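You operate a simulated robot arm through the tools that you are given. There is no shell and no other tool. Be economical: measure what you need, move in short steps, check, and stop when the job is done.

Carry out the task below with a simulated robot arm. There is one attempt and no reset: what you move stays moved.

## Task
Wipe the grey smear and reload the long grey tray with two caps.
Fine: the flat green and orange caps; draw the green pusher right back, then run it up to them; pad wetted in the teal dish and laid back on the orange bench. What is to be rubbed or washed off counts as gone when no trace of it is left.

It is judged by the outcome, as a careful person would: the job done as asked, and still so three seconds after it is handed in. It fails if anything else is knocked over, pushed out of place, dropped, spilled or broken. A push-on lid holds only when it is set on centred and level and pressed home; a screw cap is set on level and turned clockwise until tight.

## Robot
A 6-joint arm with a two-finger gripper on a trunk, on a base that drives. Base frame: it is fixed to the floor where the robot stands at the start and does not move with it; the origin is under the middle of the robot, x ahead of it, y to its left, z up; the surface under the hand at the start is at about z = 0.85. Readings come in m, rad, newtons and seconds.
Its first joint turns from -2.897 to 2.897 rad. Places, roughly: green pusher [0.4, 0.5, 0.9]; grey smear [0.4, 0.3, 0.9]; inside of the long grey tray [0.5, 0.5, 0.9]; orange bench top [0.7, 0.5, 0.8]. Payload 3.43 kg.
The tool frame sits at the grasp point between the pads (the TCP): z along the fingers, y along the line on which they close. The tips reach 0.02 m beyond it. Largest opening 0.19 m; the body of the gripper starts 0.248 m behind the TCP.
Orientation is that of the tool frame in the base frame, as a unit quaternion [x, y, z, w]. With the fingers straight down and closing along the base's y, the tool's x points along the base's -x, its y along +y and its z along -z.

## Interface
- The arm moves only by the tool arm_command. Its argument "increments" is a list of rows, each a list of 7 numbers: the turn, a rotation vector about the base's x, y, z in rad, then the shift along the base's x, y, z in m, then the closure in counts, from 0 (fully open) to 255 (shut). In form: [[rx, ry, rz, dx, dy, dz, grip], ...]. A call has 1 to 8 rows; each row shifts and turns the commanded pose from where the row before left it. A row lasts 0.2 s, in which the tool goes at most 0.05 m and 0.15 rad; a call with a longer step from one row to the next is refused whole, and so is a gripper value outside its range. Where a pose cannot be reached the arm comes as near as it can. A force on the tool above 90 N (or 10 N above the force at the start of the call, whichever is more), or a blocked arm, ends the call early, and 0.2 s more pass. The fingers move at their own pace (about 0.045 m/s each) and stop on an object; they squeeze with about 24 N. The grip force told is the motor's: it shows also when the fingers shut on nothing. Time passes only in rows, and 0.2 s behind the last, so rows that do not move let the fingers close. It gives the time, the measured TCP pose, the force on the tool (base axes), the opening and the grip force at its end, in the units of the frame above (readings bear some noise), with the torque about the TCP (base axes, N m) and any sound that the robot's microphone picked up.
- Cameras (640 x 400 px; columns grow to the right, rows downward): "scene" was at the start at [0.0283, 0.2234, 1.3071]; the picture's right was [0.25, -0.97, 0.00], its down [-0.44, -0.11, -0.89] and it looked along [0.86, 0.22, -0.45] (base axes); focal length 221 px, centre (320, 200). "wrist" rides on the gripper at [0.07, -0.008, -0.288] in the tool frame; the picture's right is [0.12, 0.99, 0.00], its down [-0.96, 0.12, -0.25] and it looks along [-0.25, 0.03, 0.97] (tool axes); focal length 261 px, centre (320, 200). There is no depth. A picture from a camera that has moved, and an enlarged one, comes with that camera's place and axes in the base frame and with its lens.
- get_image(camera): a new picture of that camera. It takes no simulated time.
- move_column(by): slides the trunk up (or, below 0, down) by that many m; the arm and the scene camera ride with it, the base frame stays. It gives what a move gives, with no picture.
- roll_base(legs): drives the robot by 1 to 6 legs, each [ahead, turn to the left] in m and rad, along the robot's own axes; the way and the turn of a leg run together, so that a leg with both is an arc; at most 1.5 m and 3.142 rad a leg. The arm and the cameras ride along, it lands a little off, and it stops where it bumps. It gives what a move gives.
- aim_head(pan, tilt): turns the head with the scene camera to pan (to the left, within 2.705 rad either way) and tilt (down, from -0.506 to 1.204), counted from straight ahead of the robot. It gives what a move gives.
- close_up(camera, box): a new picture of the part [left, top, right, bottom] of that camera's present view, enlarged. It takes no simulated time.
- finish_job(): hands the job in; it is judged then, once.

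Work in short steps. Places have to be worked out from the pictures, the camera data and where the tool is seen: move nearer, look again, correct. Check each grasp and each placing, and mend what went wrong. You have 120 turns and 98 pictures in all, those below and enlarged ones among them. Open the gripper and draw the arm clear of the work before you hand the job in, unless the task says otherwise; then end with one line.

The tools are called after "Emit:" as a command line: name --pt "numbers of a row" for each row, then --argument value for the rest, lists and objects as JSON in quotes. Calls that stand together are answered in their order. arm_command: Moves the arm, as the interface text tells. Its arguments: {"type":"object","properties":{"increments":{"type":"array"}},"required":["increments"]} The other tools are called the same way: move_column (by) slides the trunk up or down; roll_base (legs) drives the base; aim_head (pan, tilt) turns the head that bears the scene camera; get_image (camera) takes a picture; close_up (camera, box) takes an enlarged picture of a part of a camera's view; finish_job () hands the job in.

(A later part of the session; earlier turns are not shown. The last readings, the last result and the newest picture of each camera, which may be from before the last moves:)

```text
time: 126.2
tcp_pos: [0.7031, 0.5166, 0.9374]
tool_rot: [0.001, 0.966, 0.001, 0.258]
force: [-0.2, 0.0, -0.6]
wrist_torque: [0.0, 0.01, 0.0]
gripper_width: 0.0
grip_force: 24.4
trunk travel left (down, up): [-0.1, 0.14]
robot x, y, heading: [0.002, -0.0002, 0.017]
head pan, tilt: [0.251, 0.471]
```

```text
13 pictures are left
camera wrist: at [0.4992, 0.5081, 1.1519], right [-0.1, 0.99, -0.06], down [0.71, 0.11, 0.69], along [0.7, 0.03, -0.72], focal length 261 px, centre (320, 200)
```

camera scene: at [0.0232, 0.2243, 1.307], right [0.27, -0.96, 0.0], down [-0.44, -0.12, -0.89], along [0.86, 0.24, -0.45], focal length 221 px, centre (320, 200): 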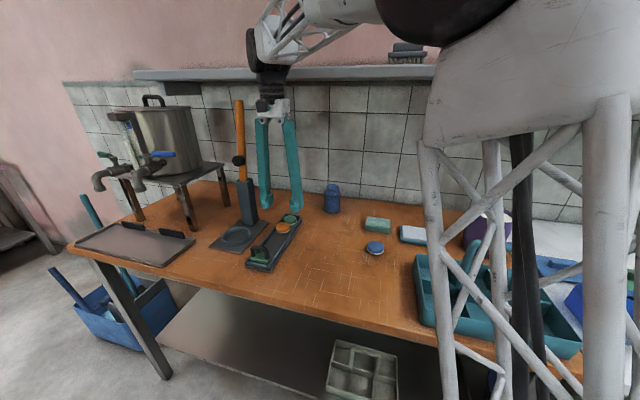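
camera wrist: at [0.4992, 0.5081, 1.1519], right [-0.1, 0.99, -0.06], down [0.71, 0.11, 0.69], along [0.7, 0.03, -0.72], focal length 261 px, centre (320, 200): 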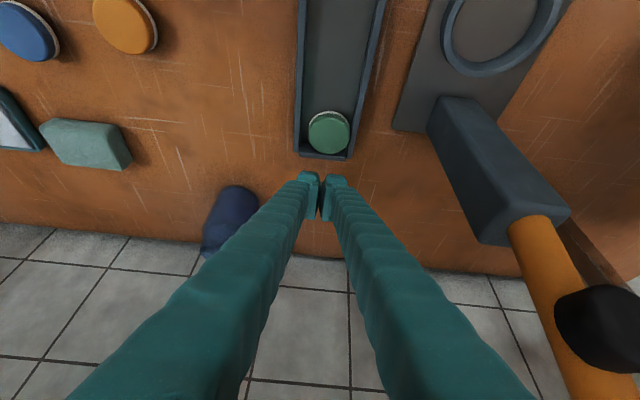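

Green at (0.654, 0.5175). Lower the edge to just above the end wall and sweep −x.

Emit:
arm_command --pt "0 0 0 0 0 -0.025 255" --pt "0 0 0 0 0 -0.009 255" --pt "0 0 0 0 0 -0.002 255"

Emit:
arm_command --pt "0 0 0 -0.008 0 0 255" --pt "0 0 0 -0.008 0 0 255" --pt "0 0 0 -0.01 0 -0.002 255" --pt "0 0 0 -0.01 0 -0.001 255" --pt "0 0 0 -0.01 0 0 255" --pt "0 0 0 -0.01 0 0 255" --pt "0 0 0 0 0 0 255"

Emit:
close_up --camera "scene" --box '[220, 180, 340, 280]'

```text
time: 127.0
tcp_pos: [0.7033, 0.5174, 0.9029]
tool_rot: [0.001, 0.966, 0.001, 0.258]
force: [-1.7, 1.3, 7.9]
wrist_torque: [-0.01, 0.1, 0.0]
gripper_width: 0.0001
grip_force: 34.1
trunk travel left (down, up): [-0.1, 0.14]
robot x, y, heading: [-0.0015, -0.0005, 0.023]
head pan, tilt: [0.251, 0.471]
```

```text
time: 128.6
tcp_pos: [0.6473, 0.5173, 0.902]
tool_rot: [0.0, 0.966, 0.004, 0.259]
force: [14.0, 1.6, 70.4]
wrist_torque: [0.03, -0.01, 0.02]
gripper_width: 0.0059
grip_force: 23.9
trunk travel left (down, up): [-0.1, 0.14]
robot x, y, heading: [-0.0, 0.0006, 0.019]
head pan, tilt: [0.251, 0.471]
```

```text
4.00 times, centred on (280, 230) of scene
camera zoom: at [0.0212, 0.2221, 1.3075], right [0.27, -0.96, 0.0], down [-0.44, -0.12, -0.89], along [0.86, 0.24, -0.45], focal length 885 px, centre (480, 80)
```

zoom: 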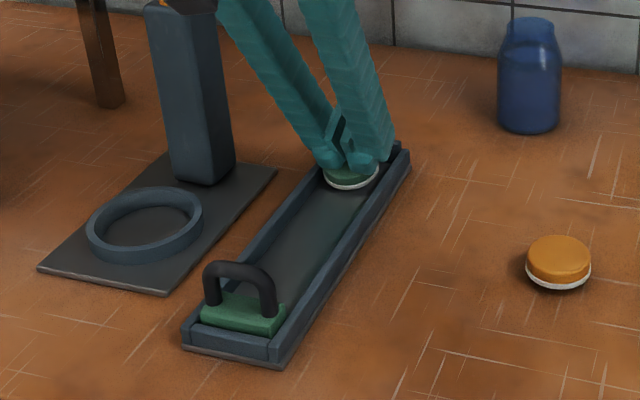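

It rode onto the cap (70 N). I lift off at once and look.

Emit:
arm_command --pt "0 0 0 0 0 0.01 255" --pt "0 0 0 0.02 0 0.03 255" --pt "0 0 0 0.03 0 0 255" --pt "0 0 0 0 0 0 255"

Emit:
close_up --camera "wrist" --box '[240, 80, 400, 180]'

```text
time: 129.6
tcp_pos: [0.6962, 0.5156, 0.9362]
tool_rot: [0.001, 0.966, 0.0, 0.257]
force: [0.3, 0.2, 0.6]
wrist_torque: [0.0, 0.02, 0.0]
gripper_width: 0.0001
grip_force: 24.4
trunk travel left (down, up): [-0.1, 0.14]
robot x, y, heading: [-0.0019, -0.0009, 0.02]
head pan, tilt: [0.251, 0.471]
```

```text
4.00 times, centred on (320, 130) of wrist
camera zoom: at [0.4928, 0.509, 1.1507], right [-0.1, 0.99, -0.06], down [0.71, 0.11, 0.69], along [0.69, 0.03, -0.72], focal length 1043 px, centre (320, 480)
```

zoom: 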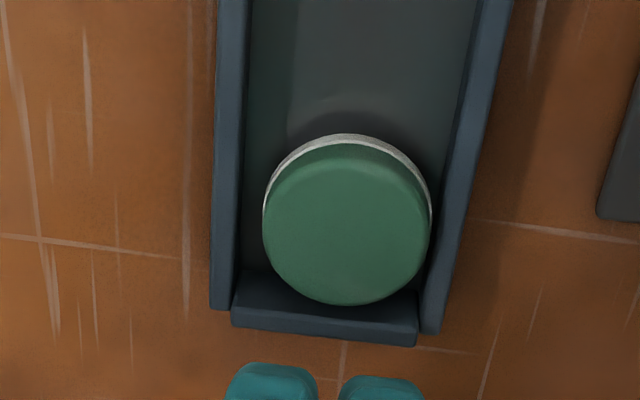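

Green moved ~4 mm off the end wall. The failure came from pressing down while pushing; now I sweep purely horizontally, just clear of the wall top.

Emit:
arm_command --pt "0 0 0 0.002 0.001 -0.025 255" --pt "0 0 0 0 0 -0.0065 255" --pt "0 0 0 0 0 0 255"

Emit:
arm_command --pt "0 0 0 -0.006 0 0 255" --pt "0 0 0 -0.006 0 0 255" --pt "0 0 0 -0.004 0 0 255"

```text
time: 130.3
tcp_pos: [0.6992, 0.5172, 0.9041]
tool_rot: [0.002, 0.966, 0.0, 0.257]
force: [-0.6, 0.0, -0.4]
wrist_torque: [0.0, 0.05, 0.02]
gripper_width: 0.0
grip_force: 24.3
trunk travel left (down, up): [-0.1, 0.14]
robot x, y, heading: [0.0, 0.001, 0.018]
head pan, tilt: [0.251, 0.471]
```

```text
time: 131.2
tcp_pos: [0.6829, 0.5172, 0.9057]
tool_rot: [0.0, 0.967, 0.0, 0.256]
force: [-0.4, -0.7, 0.8]
wrist_torque: [0.01, 0.0, 0.02]
gripper_width: 0.0
grip_force: 24.1
trunk travel left (down, up): [-0.1, 0.14]
robot x, y, heading: [-0.0022, -0.001, 0.018]
head pan, tilt: [0.251, 0.471]
```

No contact yet; drop 2.5 mm inside the end wall and sweep on.

Emit:
arm_command --pt "0 0 0 -0.002 0 -0.0025 255" --pt "0 0 0 -0.003 0 0 255" --pt "0 0 0 -0.004 0 0 255"

```text
time: 131.9
tcp_pos: [0.6748, 0.5159, 0.9037]
tool_rot: [0.002, 0.966, 0.002, 0.258]
force: [3.2, 0.4, 7.1]
wrist_torque: [0.04, 0.0, -0.03]
gripper_width: 0.0058
grip_force: 23.9
trunk travel left (down, up): [-0.1, 0.14]
robot x, y, heading: [0.0026, 0.0014, 0.027]
head pan, tilt: [0.251, 0.471]
```

Emit:
arm_command --pt "0 0 0 -0.005 0 0 255" --pt "0 0 0 -0.006 0 0 255"

```text
time: 132.6
tcp_pos: [0.6642, 0.5173, 0.9032]
tool_rot: [0.001, 0.966, 0.001, 0.257]
force: [7.2, -0.9, 14.5]
wrist_torque: [0.01, -0.12, 0.01]
gripper_width: 0.0058
grip_force: 24.2
trunk travel left (down, up): [-0.1, 0.14]
robot x, y, heading: [-0.0002, 0.0024, 0.016]
head pan, tilt: [0.251, 0.471]
```

Emit:
close_up --camera "scene" --box '[250, 180, 330, 245]'

```text
6.15 times, centred on (290, 212) of scene
camera zoom: at [0.0231, 0.2232, 1.3072], right [0.27, -0.96, 0.0], down [-0.44, -0.12, -0.89], along [0.86, 0.24, -0.45], focal length 1361 px, centre (505, 123)
```

zoom: 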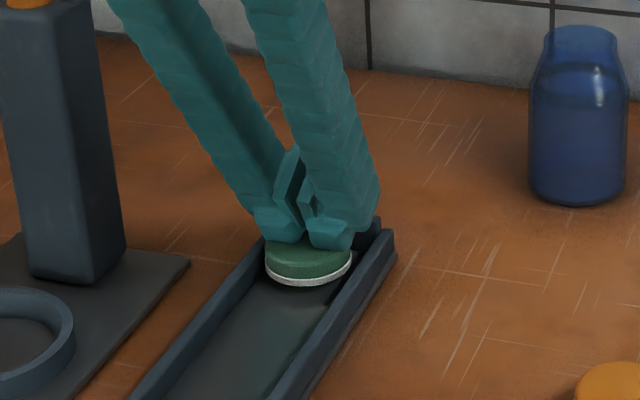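

The cap just tips under the leaned edge. Since it's alone now, I'll use a vertical far finger over the end wall (closing along x) and push it horizontally with the pad face. Rise, straighten and turn.

Emit:
arm_command --pt "0 0 0 0.003 0 0.02 255" --pt "0 0 0 0 0 0.04 240" --pt "0 0.13 0 -0.01 -0.02 0.02 200" --pt "0 0.13 0 -0.015 -0.02 0.01 160" --pt "0 0.13 0 -0.01 -0.02 0 130" --pt "0 0.13 0 0 0 0 120" --pt "0 0 0.1428 0 0 0 120" --pt "0 0 0.1428 0 0 0 120"

Emit:
arm_command --pt "0 0 0.1428 0 0 0 120" --pt "0 0 0.1428 0 0 0 120" --pt "0 0 0.1428 0 0 0 120" --pt "0 0 0.1428 0 0 0 120" --pt "0 0 0.1428 0 0 0 120" --pt "0 0 0.1428 0 0 0 120" --pt "0 0 0.1428 0 0 0 120" --pt "0 0 0.1428 0 0 0 120"

Emit:
arm_command --pt "0 0 0.1428 0 0.02 -0.02 120" --pt "0 0 0 0 0.038 -0.02 120" --pt "0 0 0 0 0 0 120"

Emit:
close_up --camera "wrist" --box '[200, 110, 440, 260]'

```text
time: 134.3
tcp_pos: [0.6316, 0.456, 0.9938]
tool_rot: [-0.142, 0.99, -0.001, -0.001]
force: [0.1, -0.3, 0.3]
wrist_torque: [0.02, 0.03, 0.03]
gripper_width: 0.1007
grip_force: 0.1
trunk travel left (down, up): [-0.1, 0.14]
robot x, y, heading: [0.0006, -0.0008, 0.017]
head pan, tilt: [0.251, 0.471]
```

```text
time: 136.2
tcp_pos: [0.6321, 0.4558, 0.9941]
tool_rot: [-0.654, 0.756, 0.0, -0.001]
force: [0.0, -0.1, 0.5]
wrist_torque: [-0.04, 0.04, 0.0]
gripper_width: 0.1008
grip_force: 0.1
trunk travel left (down, up): [-0.1, 0.14]
robot x, y, heading: [-0.0003, -0.0035, 0.02]
head pan, tilt: [0.251, 0.471]
```

```text
time: 136.9
tcp_pos: [0.6323, 0.514, 0.9547]
tool_rot: [-0.706, 0.708, 0.001, 0.0]
force: [0.0, -0.4, -0.2]
wrist_torque: [0.0, 0.0, 0.05]
gripper_width: 0.101
grip_force: 0.0
trunk travel left (down, up): [-0.1, 0.14]
robot x, y, heading: [-0.0042, -0.0009, 0.016]
head pan, tilt: [0.251, 0.471]
```

```text
2.67 times, centred on (320, 185) of wrist
camera zoom: at [0.6404, 0.4447, 1.2426], right [-0.99, -0.12, 0.0], down [-0.11, 0.96, 0.25], along [-0.03, 0.25, -0.97], focal length 695 px, centre (320, 240)
```

zoom: 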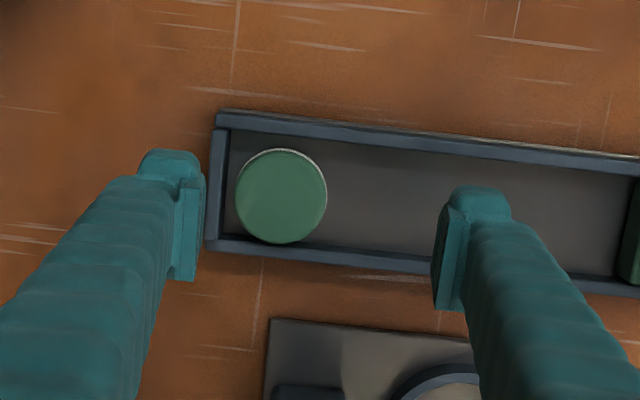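

Green at (0.652, 0.517). Lower to 1 mm above wall height and push −x with the far finger.

Emit:
arm_command --pt "0 0 0 0 0 -0.03 120" --pt "0 0 0 0 0 -0.026 120" --pt "0 0 0 0 0 -0.006 120" --pt "0 0 0 0 0 0 120"

Emit:
arm_command --pt "0 0 0 -0.006 0 0 120" --pt "0 0 0 -0.005 0 0 120" --pt "0 0 0 -0.005 0 0 120"

```text
time: 137.9
tcp_pos: [0.6308, 0.5149, 0.8965]
tool_rot: [-0.706, 0.708, 0.0, 0.001]
force: [-4.7, 2.2, 49.7]
wrist_torque: [-0.13, -2.9, 0.12]
gripper_width: 0.1014
grip_force: 0.6
trunk travel left (down, up): [-0.1, 0.14]
robot x, y, heading: [-0.0026, -0.0, 0.02]
head pan, tilt: [0.251, 0.471]
```

```text
time: 138.8
tcp_pos: [0.6186, 0.5147, 0.8941]
tool_rot: [-0.706, 0.708, 0.0, 0.002]
force: [32.4, 15.5, 57.4]
wrist_torque: [0.08, -4.73, 1.17]
gripper_width: 0.1255
grip_force: 21.7
trunk travel left (down, up): [-0.1, 0.14]
robot x, y, heading: [-0.002, 0.0055, 0.018]
head pan, tilt: [0.251, 0.471]
```

The end wall is taller (0.8765) than the sides, so hooks from behind don't work. I lift off; next I'll straddle the green cap across y just above the side walls, squeeze only lightly (position-limited), and slide it −x.

Emit:
arm_command --pt "0 0 0 0.004 0 0.01 120" --pt "0 0 0 0 0 0.04 120" --pt "0 0 0 0 -0.03 0.04 140" --pt "0 0 -0.1428 0 -0.03 0 170" --pt "0 0 -0.1428 0 0 0 174" --pt "0 0 -0.1428 0 0 0 174" --pt "0 0 -0.1428 0 0 0 174" --pt "0 0 -0.1428 0 0 0 174"

Emit:
arm_command --pt "0 0 -0.1428 0 0 0 174" --pt "0 0 -0.1428 0 0 0 174" --pt "0 0 -0.1428 0 0 0 174" --pt "0 0 -0.1428 0 0 0 174" --pt "0 0 -0.1428 0.01 0.02 0 174" --pt "0 0 -0.1428 0.01 0.02 -0.01 174" --pt "0 0 0 0.005 0.02 -0.02 174" --pt "0 0 0 0 0 0 174"

Emit:
close_up --camera "wrist" --box '[240, 130, 400, 230]'

```text
time: 140.6
tcp_pos: [0.6196, 0.4551, 0.9816]
tool_rot: [-0.413, 0.911, 0.0, 0.0]
force: [-0.8, 0.0, 0.7]
wrist_torque: [0.02, -0.04, 0.03]
gripper_width: 0.0603
grip_force: 0.0
trunk travel left (down, up): [-0.1, 0.14]
robot x, y, heading: [-0.0013, 0.0018, 0.02]
head pan, tilt: [0.251, 0.471]
```

```text
time: 142.3
tcp_pos: [0.6447, 0.5159, 0.9526]
tool_rot: [0.002, 1.0, 0.0, 0.0]
force: [-0.1, 1.0, -0.1]
wrist_torque: [-0.03, 0.03, 0.02]
gripper_width: 0.0604
grip_force: 0.1
trunk travel left (down, up): [-0.1, 0.14]
robot x, y, heading: [-0.0029, 0.002, 0.026]
head pan, tilt: [0.251, 0.471]
```

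```text
4.00 times, centred on (320, 180) of wrist
camera zoom: at [0.5752, 0.5078, 1.2401], right [-0.12, 0.99, 0.0], down [0.96, 0.11, 0.25], along [0.25, 0.03, -0.97], focal length 1043 px, centre (320, 280)
```

zoom: 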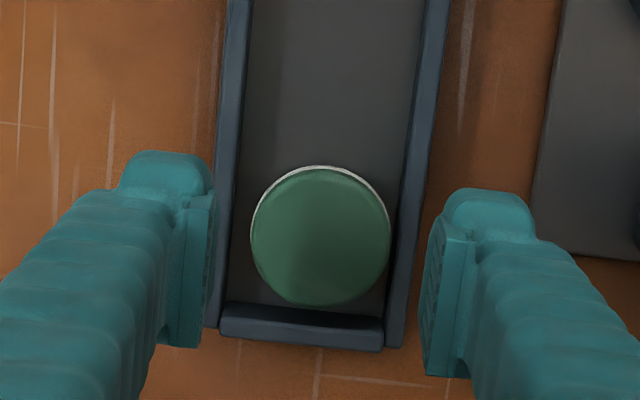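

Green at (0.653, 0.517). Descend to just above the side walls.

Emit:
arm_command --pt "0 0 0 0.003 0.0015 -0.03 174" --pt "0 0 0 0 0 -0.025 174" --pt "0 0 0 0 0 -0.0055 174" --pt "0 0 0 0 0 0 174"

```text
time: 143.3
tcp_pos: [0.6464, 0.5158, 0.892]
tool_rot: [0.002, 1.0, -0.001, -0.001]
force: [0.2, 0.1, 0.1]
wrist_torque: [-0.01, -0.02, 0.0]
gripper_width: 0.0604
grip_force: 0.1
trunk travel left (down, up): [-0.1, 0.14]
robot x, y, heading: [0.0007, 0.0018, 0.019]
head pan, tilt: [0.251, 0.471]
```

Clear at 0.892. Close gradually, watching the grip force.

Emit:
arm_command --pt "0 0 0 0 0 0 185" --pt "0 0 0 0 0 0 190" --pt "0 0 0 0 0 0 192"

Emit:
arm_command --pt "0 0 0 0 0 0 194"

Emit:
arm_command --pt "0 0 0 0 0 0 196"

```text
time: 144.2
tcp_pos: [0.6471, 0.5166, 0.8927]
tool_rot: [0.002, 1.0, 0.0, 0.0]
force: [-0.2, 0.1, 1.9]
wrist_torque: [0.02, 0.03, -0.02]
gripper_width: 0.0472
grip_force: 0.0
trunk travel left (down, up): [-0.1, 0.14]
robot x, y, heading: [0.0035, -0.0, 0.019]
head pan, tilt: [0.251, 0.471]
```

```text
time: 144.6
tcp_pos: [0.6469, 0.5167, 0.8935]
tool_rot: [0.0, 1.0, 0.001, 0.001]
force: [0.3, 1.2, 8.5]
wrist_torque: [0.09, 0.0, 0.0]
gripper_width: 0.0453
grip_force: 0.0
trunk travel left (down, up): [-0.1, 0.14]
robot x, y, heading: [-0.0019, -0.0013, 0.02]
head pan, tilt: [0.251, 0.471]
```

```text
time: 144.9
tcp_pos: [0.647, 0.517, 0.8939]
tool_rot: [0.001, 1.0, 0.002, 0.001]
force: [1.0, 3.0, 12.2]
wrist_torque: [0.14, -0.09, 0.02]
gripper_width: 0.0442
grip_force: 0.5
trunk travel left (down, up): [-0.1, 0.14]
robot x, y, heading: [0.0028, 0.0012, 0.021]
head pan, tilt: [0.251, 0.471]
```

The pads wedge on the rim, which should still drag it better than a flat press. Slide −x slowly now.

Emit:
arm_command --pt "0 0 0 -0.003 0 0 196" --pt "0 0 0 -0.004 0 0 196" --pt "0 0 0 -0.005 0 0 196" --pt "0 0 0 -0.005 0 0 196" --pt "0 0 0 -0.005 0 0 196" --pt "0 0 0 -0.005 0 0 196" --pt "0 0 0 -0.005 0 0 196" --pt "0 0 0 0 0 0 196"

```text
time: 146.8
tcp_pos: [0.6139, 0.5177, 0.8921]
tool_rot: [0.001, 1.0, 0.001, 0.0]
force: [7.0, -0.5, 22.0]
wrist_torque: [-0.09, -0.19, 0.13]
gripper_width: 0.0445
grip_force: 0.4
trunk travel left (down, up): [-0.1, 0.14]
robot x, y, heading: [-0.0006, -0.0044, 0.025]
head pan, tilt: [0.251, 0.471]
```

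Contact persists after 33 mm, so the cap came along. Continue 3 cm more, then release and look.

Emit:
arm_command --pt "0 0 0 -0.005 0 0 196" --pt "0 0 0 -0.005 0 0 196" --pt "0 0 0 -0.005 0 0 196" --pt "0 0 0 -0.005 0 0 196" --pt "0 0 0 -0.005 0 0 196" --pt "0 0 0 -0.005 0 0 196" --pt "0 0 0 0 0 0.002 180" --pt "0 0 0 0 0 0 165"

Emit:
arm_command --pt "0 0 0 0 0 0.03 160" --pt "0 0 0 0 0 0.04 160" --pt "0 0 0 0 -0.03 0.02 160" --pt "0 0 0.1428 0 -0.03 0 160" --pt "0 0 0.1428 0 0 0 160" --pt "0 0 0.1428 0 0 0 160" --pt "0 0 0.1428 0 0 0 160" --pt "0 0 0.1428 0 0 0 160"

Emit:
arm_command --pt "0 0 0.1428 0 0 0 160" --pt "0 0 0.1428 0 0 0 160" --pt "0 0 0.1428 0 0 0 160" --pt "0 0 0.1428 0 0 0 160" --pt "0 0 0.1428 0 0.02 0 160" --pt "0 0 0.1428 0 0.037 -0.02 160" --pt "0 0 0 0 0 -0.02 160" --pt "0 0 0 0 0 0 160"

Emit:
close_up --camera "wrist" --box '[200, 110, 440, 260]'

```text
time: 148.6
tcp_pos: [0.5856, 0.5147, 0.8931]
tool_rot: [0.002, 1.0, 0.0, -0.001]
force: [0.0, -0.6, 0.6]
wrist_torque: [-0.02, -0.02, 0.03]
gripper_width: 0.0672
grip_force: 0.1
trunk travel left (down, up): [-0.1, 0.14]
robot x, y, heading: [-0.0028, -0.0003, 0.019]
head pan, tilt: [0.251, 0.471]
```

```text
time: 150.3
tcp_pos: [0.5851, 0.4565, 0.9831]
tool_rot: [-0.35, 0.937, 0.0, 0.001]
force: [0.0, 0.1, 0.0]
wrist_torque: [0.0, 0.01, -0.01]
gripper_width: 0.0709
grip_force: 0.0
trunk travel left (down, up): [-0.1, 0.14]
robot x, y, heading: [-0.002, 0.0014, 0.019]
head pan, tilt: [0.251, 0.471]
```

```text
time: 152.2
tcp_pos: [0.5847, 0.5151, 0.9442]
tool_rot: [-0.707, 0.708, 0.001, 0.0]
force: [0.2, 0.5, 1.3]
wrist_torque: [-0.02, 0.02, 0.01]
gripper_width: 0.0708
grip_force: 0.0
trunk travel left (down, up): [-0.1, 0.14]
robot x, y, heading: [-0.0021, 0.0013, 0.02]
head pan, tilt: [0.251, 0.471]
```

```text
2.67 times, centred on (320, 185) of wrist
camera zoom: at [0.5945, 0.444, 1.2318], right [-0.99, -0.12, 0.0], down [-0.11, 0.96, 0.25], along [-0.03, 0.25, -0.97], focal length 695 px, centre (320, 240)
```

zoom: 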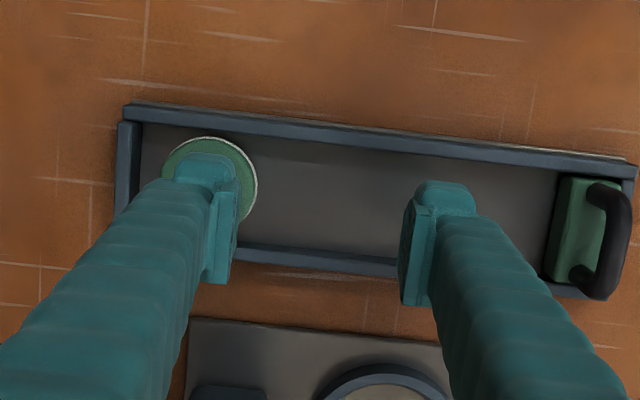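

Green moved ~1 cm off the end wall (now x ≈ 0.643). I repeat this squeeze-and-slide three times in a row, re-centring each time.

Emit:
arm_command --pt "0 0 0 0 -0.03 0.03 174" --pt "0 0 0 0 -0.03 0.01 174" --pt "0 0 -0.1428 0 0 0 174" --pt "0 0 -0.1428 0 0 0 174" --pt "0 0 -0.1428 0 0 0 174" --pt "0 0 -0.1428 0 0 0 174" --pt "0 0 -0.1428 0 0 0 174" --pt "0 0 -0.1428 0 0 0 174"

Emit:
arm_command --pt "0 0 -0.1428 0.02 0.02 0 174" --pt "0 0 -0.1428 0.02 0.02 0 174" --pt "0 0 -0.1428 0.0153 0.0205 -0.02 174" --pt "0 0 -0.1428 0 0 0 174" --pt "0 0 -0.1428 0 0 0 174" --pt "0 0 0 0 0 -0.03 174" --pt "0 0 0 0 0 -0.03 174" --pt "0 0 0 0 0 -0.012 174"

Emit:
arm_command --pt "0 0 0 0 0 0 185" --pt "0 0 0 0 0 0 190" --pt "0 0 0 0 0 0 194" --pt "0 0 0 0 0 0 196" --pt "0 0 0 -0.005 0 0 196" --pt "0 0 0 -0.005 0 0 196" --pt "0 0 0 -0.005 0 0 196" --pt "0 0 0 -0.005 0 0 196"

Emit:
arm_command --pt "0 0 0 0 0 0 178" --pt "0 0 0 0 0 0 172" --pt "0 0 0 0.01 0 0 172" --pt "0 0 0 0 0 0 185" --pt "0 0 0 0 0 0 190" --pt "0 0 0 0 0 0 194" --pt "0 0 0 0 0 0 196"

Emit:
arm_command --pt "0 0 0 -0.005 0 0 196" --pt "0 0 0 -0.005 0 0 196" --pt "0 0 0 -0.005 0 0 196" --pt "0 0 0 -0.005 0 0 196" --pt "0 0 0 -0.005 0 0 196" --pt "0 0 0 0 0 0.001 178" --pt "0 0 0 0 0 0 165"

Emit:
arm_command --pt "0 0 0 0 0 0.03 165" --pt "0 0 0 0 0 0.04 165" --pt "0 0 0 -0.04 -0.02 0.02 165" --pt "0 0 0 0 0 0 165"

Emit:
close_up --camera "wrist" --box '[220, 100, 420, 260]'

```text
time: 153.9
tcp_pos: [0.5851, 0.4525, 0.9842]
tool_rot: [-0.347, 0.938, 0.0, 0.0]
force: [-0.4, 0.2, 0.1]
wrist_torque: [0.0, -0.01, -0.01]
gripper_width: 0.0604
grip_force: 0.0
trunk travel left (down, up): [-0.1, 0.14]
robot x, y, heading: [-0.0047, -0.0002, 0.018]
head pan, tilt: [0.251, 0.471]
```

```text
time: 155.8
tcp_pos: [0.6409, 0.5128, 0.8918]
tool_rot: [0.002, 1.0, 0.001, 0.0]
force: [-0.4, -0.8, 1.0]
wrist_torque: [0.02, -0.04, -0.03]
gripper_width: 0.0604
grip_force: 0.0
trunk travel left (down, up): [-0.1, 0.14]
robot x, y, heading: [-0.0014, 0.0026, 0.02]
head pan, tilt: [0.251, 0.471]
```

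```text
time: 157.6
tcp_pos: [0.6205, 0.5133, 0.8917]
tool_rot: [0.0, 1.0, 0.0, 0.0]
force: [6.4, 2.8, 14.8]
wrist_torque: [-0.14, -0.13, 0.22]
gripper_width: 0.0459
grip_force: 23.9
trunk travel left (down, up): [-0.1, 0.14]
robot x, y, heading: [0.0006, -0.0003, 0.023]
head pan, tilt: [0.251, 0.471]
```

```text
time: 159.2
tcp_pos: [0.6314, 0.5131, 0.8917]
tool_rot: [0.0, 1.0, 0.001, 0.001]
force: [1.6, 0.5, 15.0]
wrist_torque: [-0.03, -0.06, -0.04]
gripper_width: 0.0436
grip_force: 0.1
trunk travel left (down, up): [-0.1, 0.14]
robot x, y, heading: [-0.0022, -0.0001, 0.021]
head pan, tilt: [0.251, 0.471]
```

```text
time: 160.8
tcp_pos: [0.605, 0.5107, 0.8909]
tool_rot: [0.001, 1.0, -0.001, -0.002]
force: [-2.2, 0.8, 2.4]
wrist_torque: [0.2, 0.13, 0.13]
gripper_width: 0.0674
grip_force: 0.1
trunk travel left (down, up): [-0.1, 0.14]
robot x, y, heading: [-0.0001, -0.0014, 0.025]
head pan, tilt: [0.251, 0.471]
```

```text
time: 161.8
tcp_pos: [0.5633, 0.4942, 0.9817]
tool_rot: [0.002, 1.0, 0.001, -0.001]
force: [0.3, -0.6, -0.4]
wrist_torque: [-0.01, 0.06, 0.01]
gripper_width: 0.0671
grip_force: 0.0
trunk travel left (down, up): [-0.1, 0.14]
robot x, y, heading: [0.0003, -0.0009, 0.02]
head pan, tilt: [0.251, 0.471]
```

```text
2.50 times, centred on (320, 180) of wrist
camera zoom: at [0.4944, 0.4865, 1.2701], right [-0.12, 0.99, 0.0], down [0.96, 0.11, 0.25], along [0.25, 0.03, -0.97], focal length 652 px, centre (320, 250)
```

zoom: 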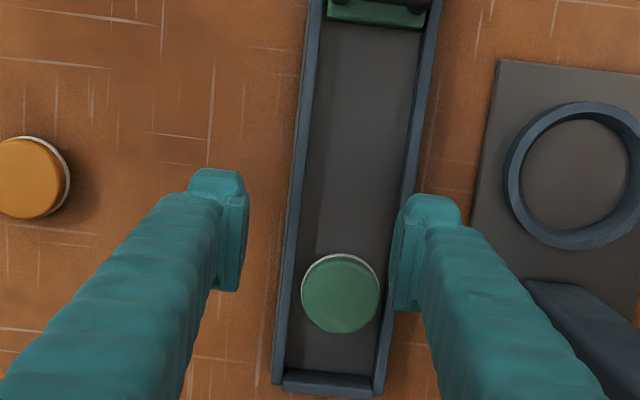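

Green is free now at (0.623, 0.5145), 3 cm from the end wall. I turn the hand, grip it along x, and set it on the bench at its old spot.

Emit:
arm_command --pt "0 0 0.1428 0.01 -0.02 0 165" --pt "0 0 0.1428 0.01 -0.02 0 165" --pt "0 0 0.1428 0.01 0 0 165" --pt "0 0 0.1428 0.01 0 0 165" --pt "0 0 0.1428 0.01 0 0 165" --pt "0 0 0.1428 0.009 0 0 165" --pt "0 0 0.1428 0 0 0 165" --pt "0 0 0.1428 0 0 0 165"

Emit:
arm_command --pt "0 0 0.1428 0 0 0 165" --pt "0 0 0.1428 0 0 0 165" --pt "0 0 0.1428 0 0.03 0 165" --pt "0 0 0 0 0.0303 0 165" --pt "0 0 0 0 0 -0.04 165" --pt "0 0 0 0 0 -0.04 165" --pt "0 0 0 0 0 -0.0177 165" --pt "0 0 0 0 0 0 165"

Emit:
arm_command --pt "0 0 0 0 0 0 180" --pt "0 0 0 0 0 0 195" --pt "0 0 0 0 0 0 205" --pt "0 0 0 0 0 0 205" --pt "0 0 0 0 0 0.02 205" --pt "0 0 0 0 0 0.03 205" --pt "0 0 0 0 0 0.02 205"

Emit:
arm_command --pt "0 0 0 -0.009 -0.031 0 205" --pt "0 0 0 -0.009 -0.031 0 205" --pt "0 0 0 -0.009 -0.031 0 205" --pt "0 0 0 -0.01 -0.0315 0 205" --pt "0 0 0 0 0 -0.04 205" --pt "0 0 0 0 0 -0.03 205" --pt "0 0 0 0 0 -0.005 205" --pt "0 0 0 0 0 0 205"

```text
time: 163.6
tcp_pos: [0.6261, 0.4538, 0.9821]
tool_rot: [-0.541, 0.841, 0.0, -0.001]
force: [0.4, 0.4, 0.0]
wrist_torque: [0.0, 0.01, 0.01]
gripper_width: 0.0671
grip_force: 0.1
trunk travel left (down, up): [-0.1, 0.14]
robot x, y, heading: [0.0018, 0.0008, 0.015]
head pan, tilt: [0.251, 0.471]
```

```text
time: 165.3
tcp_pos: [0.6241, 0.5149, 0.8865]
tool_rot: [-0.707, 0.708, 0.001, 0.0]
force: [-1.4, -0.8, 16.6]
wrist_torque: [-0.27, -1.01, -0.04]
gripper_width: 0.0674
grip_force: 0.6
trunk travel left (down, up): [-0.1, 0.14]
robot x, y, heading: [-0.0037, 0.0031, 0.021]
head pan, tilt: [0.251, 0.471]
```

```text
time: 166.9
tcp_pos: [0.6243, 0.5141, 0.9542]
tool_rot: [-0.706, 0.708, 0.0, -0.001]
force: [0.2, -0.5, -0.7]
wrist_torque: [0.02, 0.04, 0.01]
gripper_width: 0.0465
grip_force: 23.7
trunk travel left (down, up): [-0.1, 0.14]
robot x, y, heading: [-0.002, -0.0013, 0.017]
head pan, tilt: [0.251, 0.471]
```

```text
time: 168.8
tcp_pos: [0.5895, 0.3898, 0.8782]
tool_rot: [-0.706, 0.708, 0.001, -0.001]
force: [-0.7, -0.2, 0.0]
wrist_torque: [0.0, -0.02, -0.02]
gripper_width: 0.0465
grip_force: 24.1
trunk travel left (down, up): [-0.1, 0.14]
robot x, y, heading: [0.0005, 0.0015, 0.02]
head pan, tilt: [0.251, 0.471]
```

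Green gripped (46.5 mm). Lower the last bit, release, and go back to grip the pusher handle.

Emit:
arm_command --pt "0 0 0 0 0 -0.0015 205" --pt "0 0 0 0 0 -0.001 205" --pt "0 0 0 0 0 0 185" --pt "0 0 0 0 0 0 160" --pt "0 0 0 0 0 0 160" --pt "0 0 0 0 0 0.03 160" --pt "0 0 0 0 0 0.04 160" --pt "0 0 0 0 0 0.04 160"

Emit:
arm_command --pt "0 0 0 -0.036 0.031 0 165" --pt "0 0 0 -0.037 0.031 0 170" --pt "0 0 0 -0.037 0.031 0 180" --pt "0 0 0 -0.0345 0.0285 0 180" --pt "0 0 0 0 0 -0.03 180" --pt "0 0 0 0 0 -0.03 180" --pt "0 0 0 0 0 -0.0175 200" --pt "0 0 0 0 0 0 225"

Emit:
arm_command --pt "0 0 0 0 0 0 245" --pt "0 0 0 0 0 0 255" --pt "0 0 0 0 0 0 255" --pt "0 0 0 0 0 0 255" --pt "0 0 0 0.01 0 0 255" --pt "0 0 0 0.02 0 0 255" --pt "0 0 0 0.02 0 0 255" --pt "0 0 0 0 0 0 255"

```text
time: 170.6
tcp_pos: [0.5878, 0.3893, 0.9866]
tool_rot: [-0.706, 0.708, 0.001, 0.0]
force: [-0.5, 0.0, -0.3]
wrist_torque: [-0.01, 0.04, 0.04]
gripper_width: 0.0706
grip_force: 0.1
trunk travel left (down, up): [-0.1, 0.14]
robot x, y, heading: [-0.0051, 0.0004, 0.021]
head pan, tilt: [0.251, 0.471]
```

```text
time: 172.3
tcp_pos: [0.4447, 0.5109, 0.9113]
tool_rot: [-0.706, 0.709, 0.0, 0.0]
force: [-1.0, -0.9, -0.4]
wrist_torque: [-0.02, -0.02, 0.01]
gripper_width: 0.0225
grip_force: 0.0
trunk travel left (down, up): [-0.1, 0.14]
robot x, y, heading: [-0.0011, 0.0018, 0.018]
head pan, tilt: [0.251, 0.471]
```

```text
time: 174.2
tcp_pos: [0.4932, 0.5115, 0.9094]
tool_rot: [-0.707, 0.708, 0.0, 0.0]
force: [-1.7, -9.0, 2.1]
wrist_torque: [-0.14, -0.03, 0.08]
gripper_width: 0.0085
grip_force: 42.7
trunk travel left (down, up): [-0.1, 0.14]
robot x, y, heading: [0.0001, -0.0035, 0.017]
head pan, tilt: [0.251, 0.471]
```

Handle held (8.5 mm), moving. Draw it toward the far end, slowing near the stop.

Emit:
arm_command --pt "0 0 0 0.02 0 0 255" --pt "0 0 0 0.02 0 0 255" --pt "0 0 0 0.02 0 0 255" --pt "0 0 0 0.02 0 0 255" --pt "0 0 0 0.02 0 0 255" --pt "0 0 0 0.02 0 0 255" --pt "0 0 0 0.015 0 0 255" --pt "0 0 0 0 0 0 255"

Emit:
arm_command --pt "0 0 0 0.006 0 0 255" --pt "0 0 0 0.006 0 0 255" --pt "0 0 0 0.005 0 0 255" --pt "0 0 0 0.004 0 0 255" --pt "0 0 0 0.003 0 0 255" --pt "0 0 0 0.003 0 0 255" --pt "0 0 0 0 0 0 255"

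```text
time: 175.9
tcp_pos: [0.6301, 0.5121, 0.9101]
tool_rot: [-0.706, 0.708, 0.0, 0.001]
force: [-2.2, 19.6, 14.6]
wrist_torque: [0.2, 0.02, 0.22]
gripper_width: 0.0082
grip_force: 42.1
trunk travel left (down, up): [-0.1, 0.14]
robot x, y, heading: [-0.0036, 0.0004, 0.019]
head pan, tilt: [0.251, 0.471]
```

```text
time: 177.6
tcp_pos: [0.6559, 0.5117, 0.9102]
tool_rot: [-0.706, 0.709, 0.0, 0.0]
force: [1.7, 28.2, 16.0]
wrist_torque: [0.21, -0.1, 0.28]
gripper_width: 0.0083
grip_force: 42.4
trunk travel left (down, up): [-0.1, 0.14]
robot x, y, heading: [0.0015, -0.0031, 0.021]
head pan, tilt: [0.251, 0.471]
```

x force changed sign at 0.656 – perhaps a catch. Press on to the stop, then open in place and look.

Emit:
arm_command --pt "0 0 0 0.002 0.001 0.0005 255" --pt "0 0 0 0.002 0 0 255" --pt "0 0 0 0.002 0 0 255" --pt "0 0 0 0 0 0 255"

Emit:
arm_command --pt "0 0 0 0 0 0 235" --pt "0 0 0 0 0 0 215" --pt "0 0 0 0 0 0 195" --pt "0 0 0 0 0 0 185" --pt "0 0 0 0 0 0.04 185" --pt "0 0 0 0 0 0.04 185" --pt "0 0 0 0 -0.04 0.02 170" --pt "0 0 0 -0.03 -0.04 0 160"

Emit:
close_up --camera "scene" --box '[200, 180, 400, 305]'

```text
time: 178.6
tcp_pos: [0.6596, 0.5118, 0.9104]
tool_rot: [-0.706, 0.708, 0.001, -0.001]
force: [-11.4, 16.9, 14.0]
wrist_torque: [0.0, 0.07, 0.11]
gripper_width: 0.0085
grip_force: 42.4
trunk travel left (down, up): [-0.1, 0.14]
robot x, y, heading: [-0.0024, -0.0024, 0.016]
head pan, tilt: [0.251, 0.471]
```

```text
time: 180.3
tcp_pos: [0.6312, 0.4314, 1.0091]
tool_rot: [-0.707, 0.708, 0.001, -0.003]
force: [1.9, 1.2, -0.7]
wrist_torque: [-0.26, 0.17, 0.03]
gripper_width: 0.0708
grip_force: 0.1
trunk travel left (down, up): [-0.1, 0.14]
robot x, y, heading: [0.0006, -0.0005, 0.023]
head pan, tilt: [0.251, 0.471]
```

```text
3.20 times, centred on (300, 242) of scene
camera zoom: at [0.0236, 0.2247, 1.3069], right [0.27, -0.96, 0.0], down [-0.44, -0.12, -0.89], along [0.86, 0.24, -0.46], focal length 708 px, centre (384, 64)
```

zoom: 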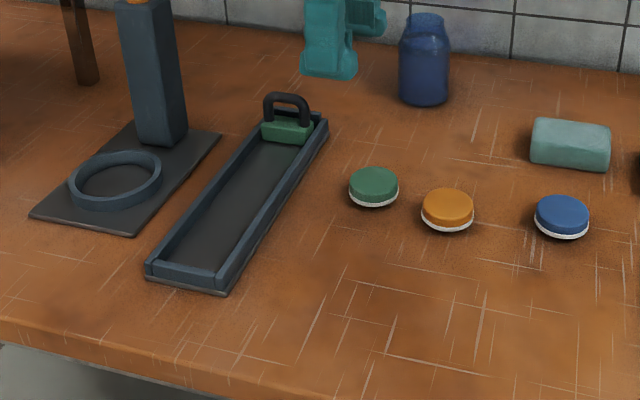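

The pusher latches at the far end — that was "right back". Now load: pick the green cap (0.587, 0.390) and carry it over the near part of the tray (0.487, 0.5145).

Emit:
arm_command --pt "0 0 0 -0.022 -0.0205 0 160" --pt "0 0 0 -0.022 -0.021 0 160" --pt "0 0 0 0 0 -0.04 160" --pt "0 0 0 0 0 -0.04 160" --pt "0 0 0 0 0 -0.03 160" --pt "0 0 0 0 0 -0.022 160" --pt "0 0 0 0 0 0 160"

Emit:
arm_command --pt "0 0 0 0 0 0 180" --pt "0 0 0 0 0 0 195" --pt "0 0 0 0 0 0 205" --pt "0 0 0 0 0 0 205" --pt "0 0 0 0 0 0 205" --pt "0 0 0 0 0 0.03 205" --pt "0 0 0 0 0 0.03 205"

Emit:
arm_command --pt "0 0 0 -0.025 0.031 0 205" --pt "0 0 0 -0.025 0.031 0 205" --pt "0 0 0 -0.025 0.031 0 205" --pt "0 0 0 -0.025 0.0315 0 205" --pt "0 0 0 0 0 -0.02 205" --pt "0 0 0 0 0 0 205"

Emit:
close_up --camera "wrist" --box '[220, 120, 420, 245]'

```text
time: 181.9
tcp_pos: [0.5874, 0.3902, 0.8777]
tool_rot: [-0.706, 0.708, 0.0, 0.0]
force: [0.2, -0.3, -0.4]
wrist_torque: [-0.02, 0.0, 0.02]
gripper_width: 0.071
grip_force: 0.1
trunk travel left (down, up): [-0.1, 0.14]
robot x, y, heading: [-0.0003, 0.0022, 0.019]
head pan, tilt: [0.251, 0.471]
```

```text
time: 183.6
tcp_pos: [0.5878, 0.3904, 0.9393]
tool_rot: [-0.706, 0.708, 0.001, -0.001]
force: [-0.5, -0.4, 0.0]
wrist_torque: [-0.07, 0.02, 0.02]
gripper_width: 0.0463
grip_force: 23.7
trunk travel left (down, up): [-0.1, 0.14]
robot x, y, heading: [-0.0003, 0.0007, 0.014]
head pan, tilt: [0.251, 0.471]
```

```text
time: 184.9
tcp_pos: [0.4882, 0.515, 0.9198]
tool_rot: [-0.706, 0.708, 0.001, 0.0]
force: [0.7, -0.5, -0.2]
wrist_torque: [-0.01, -0.01, 0.0]
gripper_width: 0.0463
grip_force: 24.0
trunk travel left (down, up): [-0.1, 0.14]
robot x, y, heading: [-0.0003, -0.0022, 0.017]
head pan, tilt: [0.251, 0.471]
```

```text
3.20 times, centred on (320, 182) of wrist
camera zoom: at [0.4981, 0.445, 1.2076], right [-0.99, -0.12, 0.0], down [-0.11, 0.96, 0.25], along [-0.03, 0.25, -0.97], focal length 834 px, centre (320, 256)
```

zoom: 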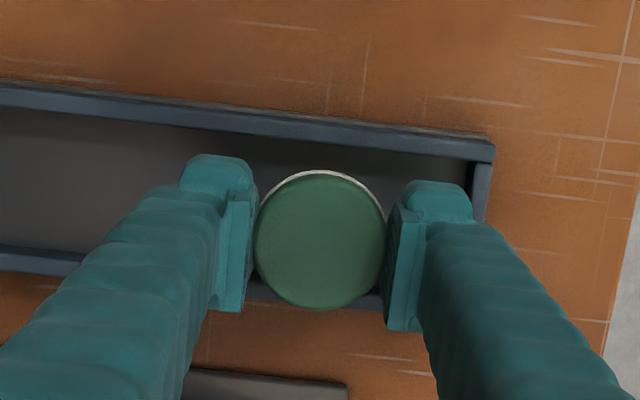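

Centred exactly as before. Lower, release, and go over the orange cap for a look.

Emit:
arm_command --pt "0 0 0 0 -0.0005 -0.02 205" --pt "0 0 0 0 0 -0.012 205" --pt "0 0 0 0 0 -0.003 205" --pt "0 0 0 0 0 -0.0015 205" --pt "0 0 0 0 0 0 205"

Emit:
arm_command --pt "0 0 0 0 0 0 185" --pt "0 0 0 0 0 0 170" --pt "0 0 0 0 0 0 168" --pt "0 0 0 0 0 0.02 168" --pt "0 0 0 0 0 0.04 168" --pt "0 0 0 0 0 0.02 168"

Emit:
arm_command --pt "0 0 0 0.017 -0.041 0 160" --pt "0 0 0 0.017 -0.041 0 150" --pt "0 0 0 0.017 -0.041 0 150" --pt "0 0 0 0.017 -0.041 0 150" --pt "0 0 0 0.017 -0.0405 -0.02 150" --pt "0 0 0 0 0 -0.016 150" --pt "0 0 0 0 0 0 150"

Emit:
close_up --camera "wrist" --box '[240, 130, 400, 230]'

```text
time: 186.2
tcp_pos: [0.4877, 0.5146, 0.8829]
tool_rot: [-0.707, 0.708, 0.001, 0.001]
force: [1.3, 0.5, 8.6]
wrist_torque: [0.0, 0.0, -0.03]
gripper_width: 0.0464
grip_force: 23.8
trunk travel left (down, up): [-0.1, 0.14]
robot x, y, heading: [-0.002, 0.0027, 0.017]
head pan, tilt: [0.251, 0.471]
```

```text
time: 187.6
tcp_pos: [0.4871, 0.5167, 0.9602]
tool_rot: [-0.706, 0.708, 0.001, -0.001]
force: [0.2, 0.9, 0.4]
wrist_torque: [-0.02, 0.03, -0.02]
gripper_width: 0.0645
grip_force: 0.1
trunk travel left (down, up): [-0.1, 0.14]
robot x, y, heading: [0.0005, -0.0001, 0.02]
head pan, tilt: [0.251, 0.471]
```

```text
time: 189.2
tcp_pos: [0.5726, 0.3108, 0.9242]
tool_rot: [-0.706, 0.708, 0.001, -0.001]
force: [-0.8, -0.1, 0.1]
wrist_torque: [-0.02, 0.02, 0.02]
gripper_width: 0.0783
grip_force: 0.1
trunk travel left (down, up): [-0.1, 0.14]
robot x, y, heading: [0.0028, -0.0005, 0.022]
head pan, tilt: [0.251, 0.471]
```

```text
4.00 times, centred on (320, 180) of wrist
camera zoom: at [0.5812, 0.2414, 1.2123], right [-0.99, -0.12, 0.0], down [-0.11, 0.96, 0.25], along [-0.03, 0.25, -0.97], focal length 1043 px, centre (320, 280)
```

zoom: 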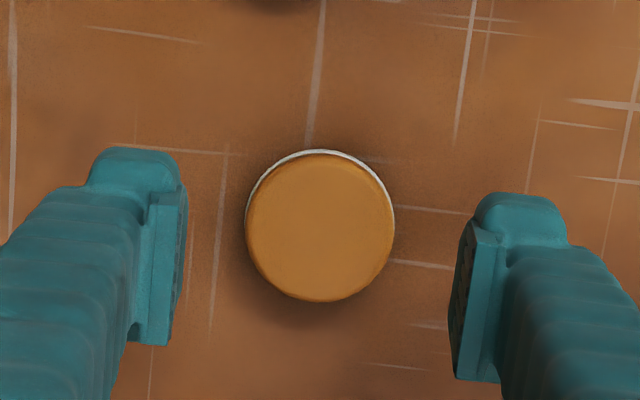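

Orange is centred under the hand. Grip, lift and carry to (0.57, 0.5145).

Emit:
arm_command --pt "0 0 0 0 0 -0.03 150" --pt "0 0 0 0 0 -0.017 150" --pt "0 0 0 0 0 0 165" --pt "0 0 0 0 0 0 180" --pt "0 0 0 0 0 0 195" --pt "0 0 0 0 0 0 205" --pt "0 0 0 0 0 0 205" --pt "0 0 0 0 0 0 205"

Emit:
arm_command --pt "0 0 0 0 0 0.03 205" --pt "0 0 0 0 0.02 0.03 205" --pt "0 0 0 -0.001 0.045 0 205" --pt "0 0 0 -0.001 0.045 0 205" --pt "0 0 0 -0.001 0.045 0 205" --pt "0 0 0 0 0.045 0 205" --pt "0 0 0 0 0.004 -0.02 205" --pt "0 0 0 0 0 0 205"

```text
time: 190.9
tcp_pos: [0.573, 0.3089, 0.8772]
tool_rot: [-0.706, 0.709, 0.0, 0.0]
force: [0.1, 0.8, -0.1]
wrist_torque: [-0.03, 0.03, -0.01]
gripper_width: 0.0455
grip_force: 23.7
trunk travel left (down, up): [-0.1, 0.14]
robot x, y, heading: [-0.0028, 0.0019, 0.02]
head pan, tilt: [0.251, 0.471]
```

```text
time: 192.8
tcp_pos: [0.5712, 0.5169, 0.9163]
tool_rot: [-0.705, 0.709, 0.0, 0.0]
force: [-0.1, 0.4, -0.1]
wrist_torque: [-0.01, 0.0, 0.02]
gripper_width: 0.0456
grip_force: 23.5
trunk travel left (down, up): [-0.1, 0.14]
robot x, y, heading: [-0.0001, -0.0001, 0.018]
head pan, tilt: [0.251, 0.471]
```

Held. Lower in steps, checking force and y.

Emit:
arm_command --pt "0 0 0 0 -0.0005 -0.018 205" --pt "0 0 0 0 0 -0.01 205" --pt "0 0 0 0 0 0 205"

Emit:
arm_command --pt "0 0 0 0 0 -0.003 205" --pt "0 0 0 0 0 -0.002 205" --pt "0 0 0 0 0 0 205"

```text
time: 193.6
tcp_pos: [0.5702, 0.5156, 0.8901]
tool_rot: [-0.706, 0.709, 0.001, -0.001]
force: [-0.2, 0.1, -0.7]
wrist_torque: [-0.01, 0.04, 0.01]
gripper_width: 0.0458
grip_force: 23.2
trunk travel left (down, up): [-0.1, 0.14]
robot x, y, heading: [0.0018, 0.0014, 0.018]
head pan, tilt: [0.251, 0.471]
```

```text
time: 194.3
tcp_pos: [0.5685, 0.5133, 0.8851]
tool_rot: [-0.706, 0.708, 0.0, 0.0]
force: [0.4, -1.0, 0.0]
wrist_torque: [-0.01, 0.0, -0.02]
gripper_width: 0.0459
grip_force: 23.8
trunk travel left (down, up): [-0.1, 0.14]
robot x, y, heading: [-0.0021, 0.0012, 0.019]
head pan, tilt: [0.251, 0.471]
```

Inside the walls without contact. Lower the last 2 mm, release, and go grip the latched pusher handle (x ≈ 0.659).

Emit:
arm_command --pt "0 0 0 0 0 -0.0018 205" --pt "0 0 0 0 0 0 185" --pt "0 0 0 0 0 0 170" --pt "0 0 0 0 0 0 168" --pt "0 0 0 0 0 0.02 168" --pt "0 0 0 0 0 0.04 168" --pt "0 0 0 0 0 0.035 175"

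Emit:
arm_command --pt "0 0 0 0.045 0 0 180" --pt "0 0 0 0.044 -0.001 0 180" --pt "0 0 0 0 0 0 180" --pt "0 0 0 0 0 -0.03 180" --pt "0 0 0 0 0 -0.03 180" --pt "0 0 0 0 0 -0.009 180" --pt "0 0 0 0 0 0 180"

Emit:
close_up --camera "wrist" --box '[220, 100, 500, 275]'

```text
time: 195.9
tcp_pos: [0.5704, 0.5139, 0.98]
tool_rot: [-0.705, 0.709, 0.001, -0.001]
force: [-0.4, -0.3, -1.6]
wrist_torque: [-0.05, 0.05, 0.02]
gripper_width: 0.0597
grip_force: 0.1
trunk travel left (down, up): [-0.1, 0.14]
robot x, y, heading: [0.0003, -0.0027, 0.02]
head pan, tilt: [0.251, 0.471]
```

```text
time: 197.6
tcp_pos: [0.6584, 0.5123, 0.9104]
tool_rot: [-0.706, 0.708, 0.0, -0.001]
force: [0.1, 1.0, -0.3]
wrist_torque: [0.01, 0.0, 0.02]
gripper_width: 0.0559
grip_force: 0.0
trunk travel left (down, up): [-0.1, 0.14]
robot x, y, heading: [-0.0005, -0.0025, 0.023]
head pan, tilt: [0.251, 0.471]
```

```text
2.29 times, centred on (360, 188) of wrist
camera zoom: at [0.6671, 0.4423, 1.1978], right [-0.99, -0.12, 0.0], down [-0.11, 0.96, 0.25], along [-0.03, 0.25, -0.97], focal length 596 px, centre (229, 229)
```

zoom: 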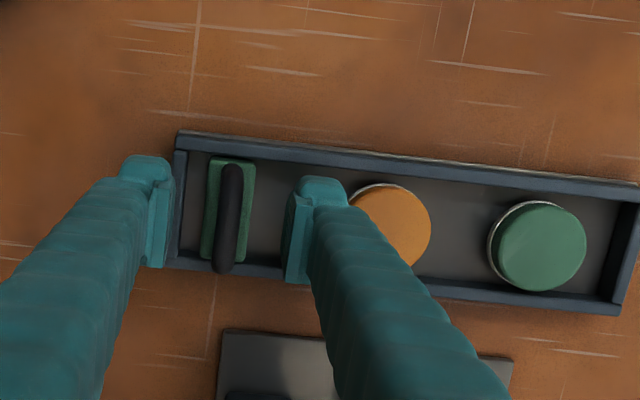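

Handle is between the fingers, both caps flat in the tray. Grip it and run the pusher toward the caps.

Emit:
arm_command --pt "0 0 0 0 0 0 200" --pt "0 0 0 0 0 0 225" --pt "0 0 0 0 0 0 245" --pt "0 0 0 0 0 0 255" --pt "0 0 0 0 0 0 255" --pt "0 0 0 0 0 0 255"

Emit:
arm_command --pt "0 0 0 -0.005 0 0 255" --pt "0 0 0 -0.01 0 0 255" --pt "0 0 0 -0.01 0 0 255" --pt "0 0 0 -0.01 0 0 255" --pt "0 0 0 -0.01 0 0 255" --pt "0 0 0 0 0 0 255"

```text
time: 198.9
tcp_pos: [0.6582, 0.5126, 0.9099]
tool_rot: [-0.707, 0.707, 0.0, -0.001]
force: [1.8, 0.7, -1.2]
wrist_torque: [0.01, -0.08, 0.42]
gripper_width: 0.0084
grip_force: 41.8
trunk travel left (down, up): [-0.1, 0.14]
robot x, y, heading: [-0.0016, -0.0002, 0.017]
head pan, tilt: [0.251, 0.471]
```

```text
time: 200.3
tcp_pos: [0.6138, 0.5125, 0.9088]
tool_rot: [-0.706, 0.708, 0.0, 0.0]
force: [-3.4, -7.8, 7.4]
wrist_torque: [-0.32, -0.1, 0.38]
gripper_width: 0.0082
grip_force: 42.5
trunk travel left (down, up): [-0.1, 0.14]
robot x, y, heading: [0.0003, -0.0026, 0.024]
head pan, tilt: [0.251, 0.471]
```

It left the latch; continue, slower, pushing the caps to the near end.

Emit:
arm_command --pt "0 0 0 -0.007 0 0 255" --pt "0 0 0 -0.008 0 0 255" --pt "0 0 0 -0.008 0 0 255" --pt "0 0 0 -0.008 0 0 255" --pt "0 0 0 -0.008 0 0 255" --pt "0 0 0 -0.008 0 0 255" --pt "0 0 0 0 0 0 255"

Emit:
arm_command --pt "0 0 0 -0.004 0 0 255" --pt "0 0 0 -0.004 0 0 255" --pt "0 0 0 0 0 0 255"

```text
time: 201.9
tcp_pos: [0.5667, 0.5135, 0.9098]
tool_rot: [-0.707, 0.708, 0.001, 0.0]
force: [-3.3, -0.8, 5.3]
wrist_torque: [-0.41, -0.03, 0.38]
gripper_width: 0.0083
grip_force: 41.9
trunk travel left (down, up): [-0.1, 0.14]
robot x, y, heading: [-0.0022, 0.0011, 0.019]
head pan, tilt: [0.251, 0.471]
```

```text
time: 202.8
tcp_pos: [0.5596, 0.5113, 0.9096]
tool_rot: [-0.706, 0.708, 0.0, -0.001]
force: [-1.8, 2.2, -4.5]
wrist_torque: [0.77, -0.01, 0.39]
gripper_width: 0.0084
grip_force: 42.3
trunk travel left (down, up): [-0.1, 0.14]
robot x, y, heading: [-0.004, 0.0024, 0.016]
head pan, tilt: [0.251, 0.471]
```

About 1.5 cm expected to go; step until the force rises.

Emit:
arm_command --pt "0 0 0 -0.004 0 0 255" --pt "0 0 0 -0.004 0 0 255" --pt "0 0 0 0 0 0 255"

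Emit:
arm_command --pt "0 0 0 -0.003 0 0 255" --pt "0 0 0 0 0 0 255"

Emit:
arm_command --pt "0 0 0 -0.002 0 0 255" --pt "0 0 0 0 0 0 255"

```text
time: 203.6
tcp_pos: [0.5519, 0.5124, 0.9096]
tool_rot: [-0.706, 0.708, 0.001, -0.001]
force: [-2.1, 5.0, -6.0]
wrist_torque: [-0.04, -0.06, 0.4]
gripper_width: 0.0083
grip_force: 42.0
trunk travel left (down, up): [-0.1, 0.14]
robot x, y, heading: [0.0019, -0.0007, 0.019]
head pan, tilt: [0.251, 0.471]
```

```text
time: 204.2
tcp_pos: [0.5473, 0.5122, 0.9103]
tool_rot: [-0.706, 0.709, -0.001, 0.0]
force: [-1.5, 1.7, -4.2]
wrist_torque: [-0.14, -0.1, 0.42]
gripper_width: 0.0084
grip_force: 41.5
trunk travel left (down, up): [-0.1, 0.14]
robot x, y, heading: [0.0022, -0.0004, 0.019]
head pan, tilt: [0.251, 0.471]
```

```text
time: 204.8
tcp_pos: [0.5459, 0.5122, 0.9112]
tool_rot: [-0.706, 0.708, 0.0, 0.0]
force: [-1.9, 2.9, -1.1]
wrist_torque: [-0.15, -0.06, 0.37]
gripper_width: 0.008
grip_force: 41.7
trunk travel left (down, up): [-0.1, 0.14]
robot x, y, heading: [-0.0004, -0.0018, 0.018]
head pan, tilt: [0.251, 0.471]
```

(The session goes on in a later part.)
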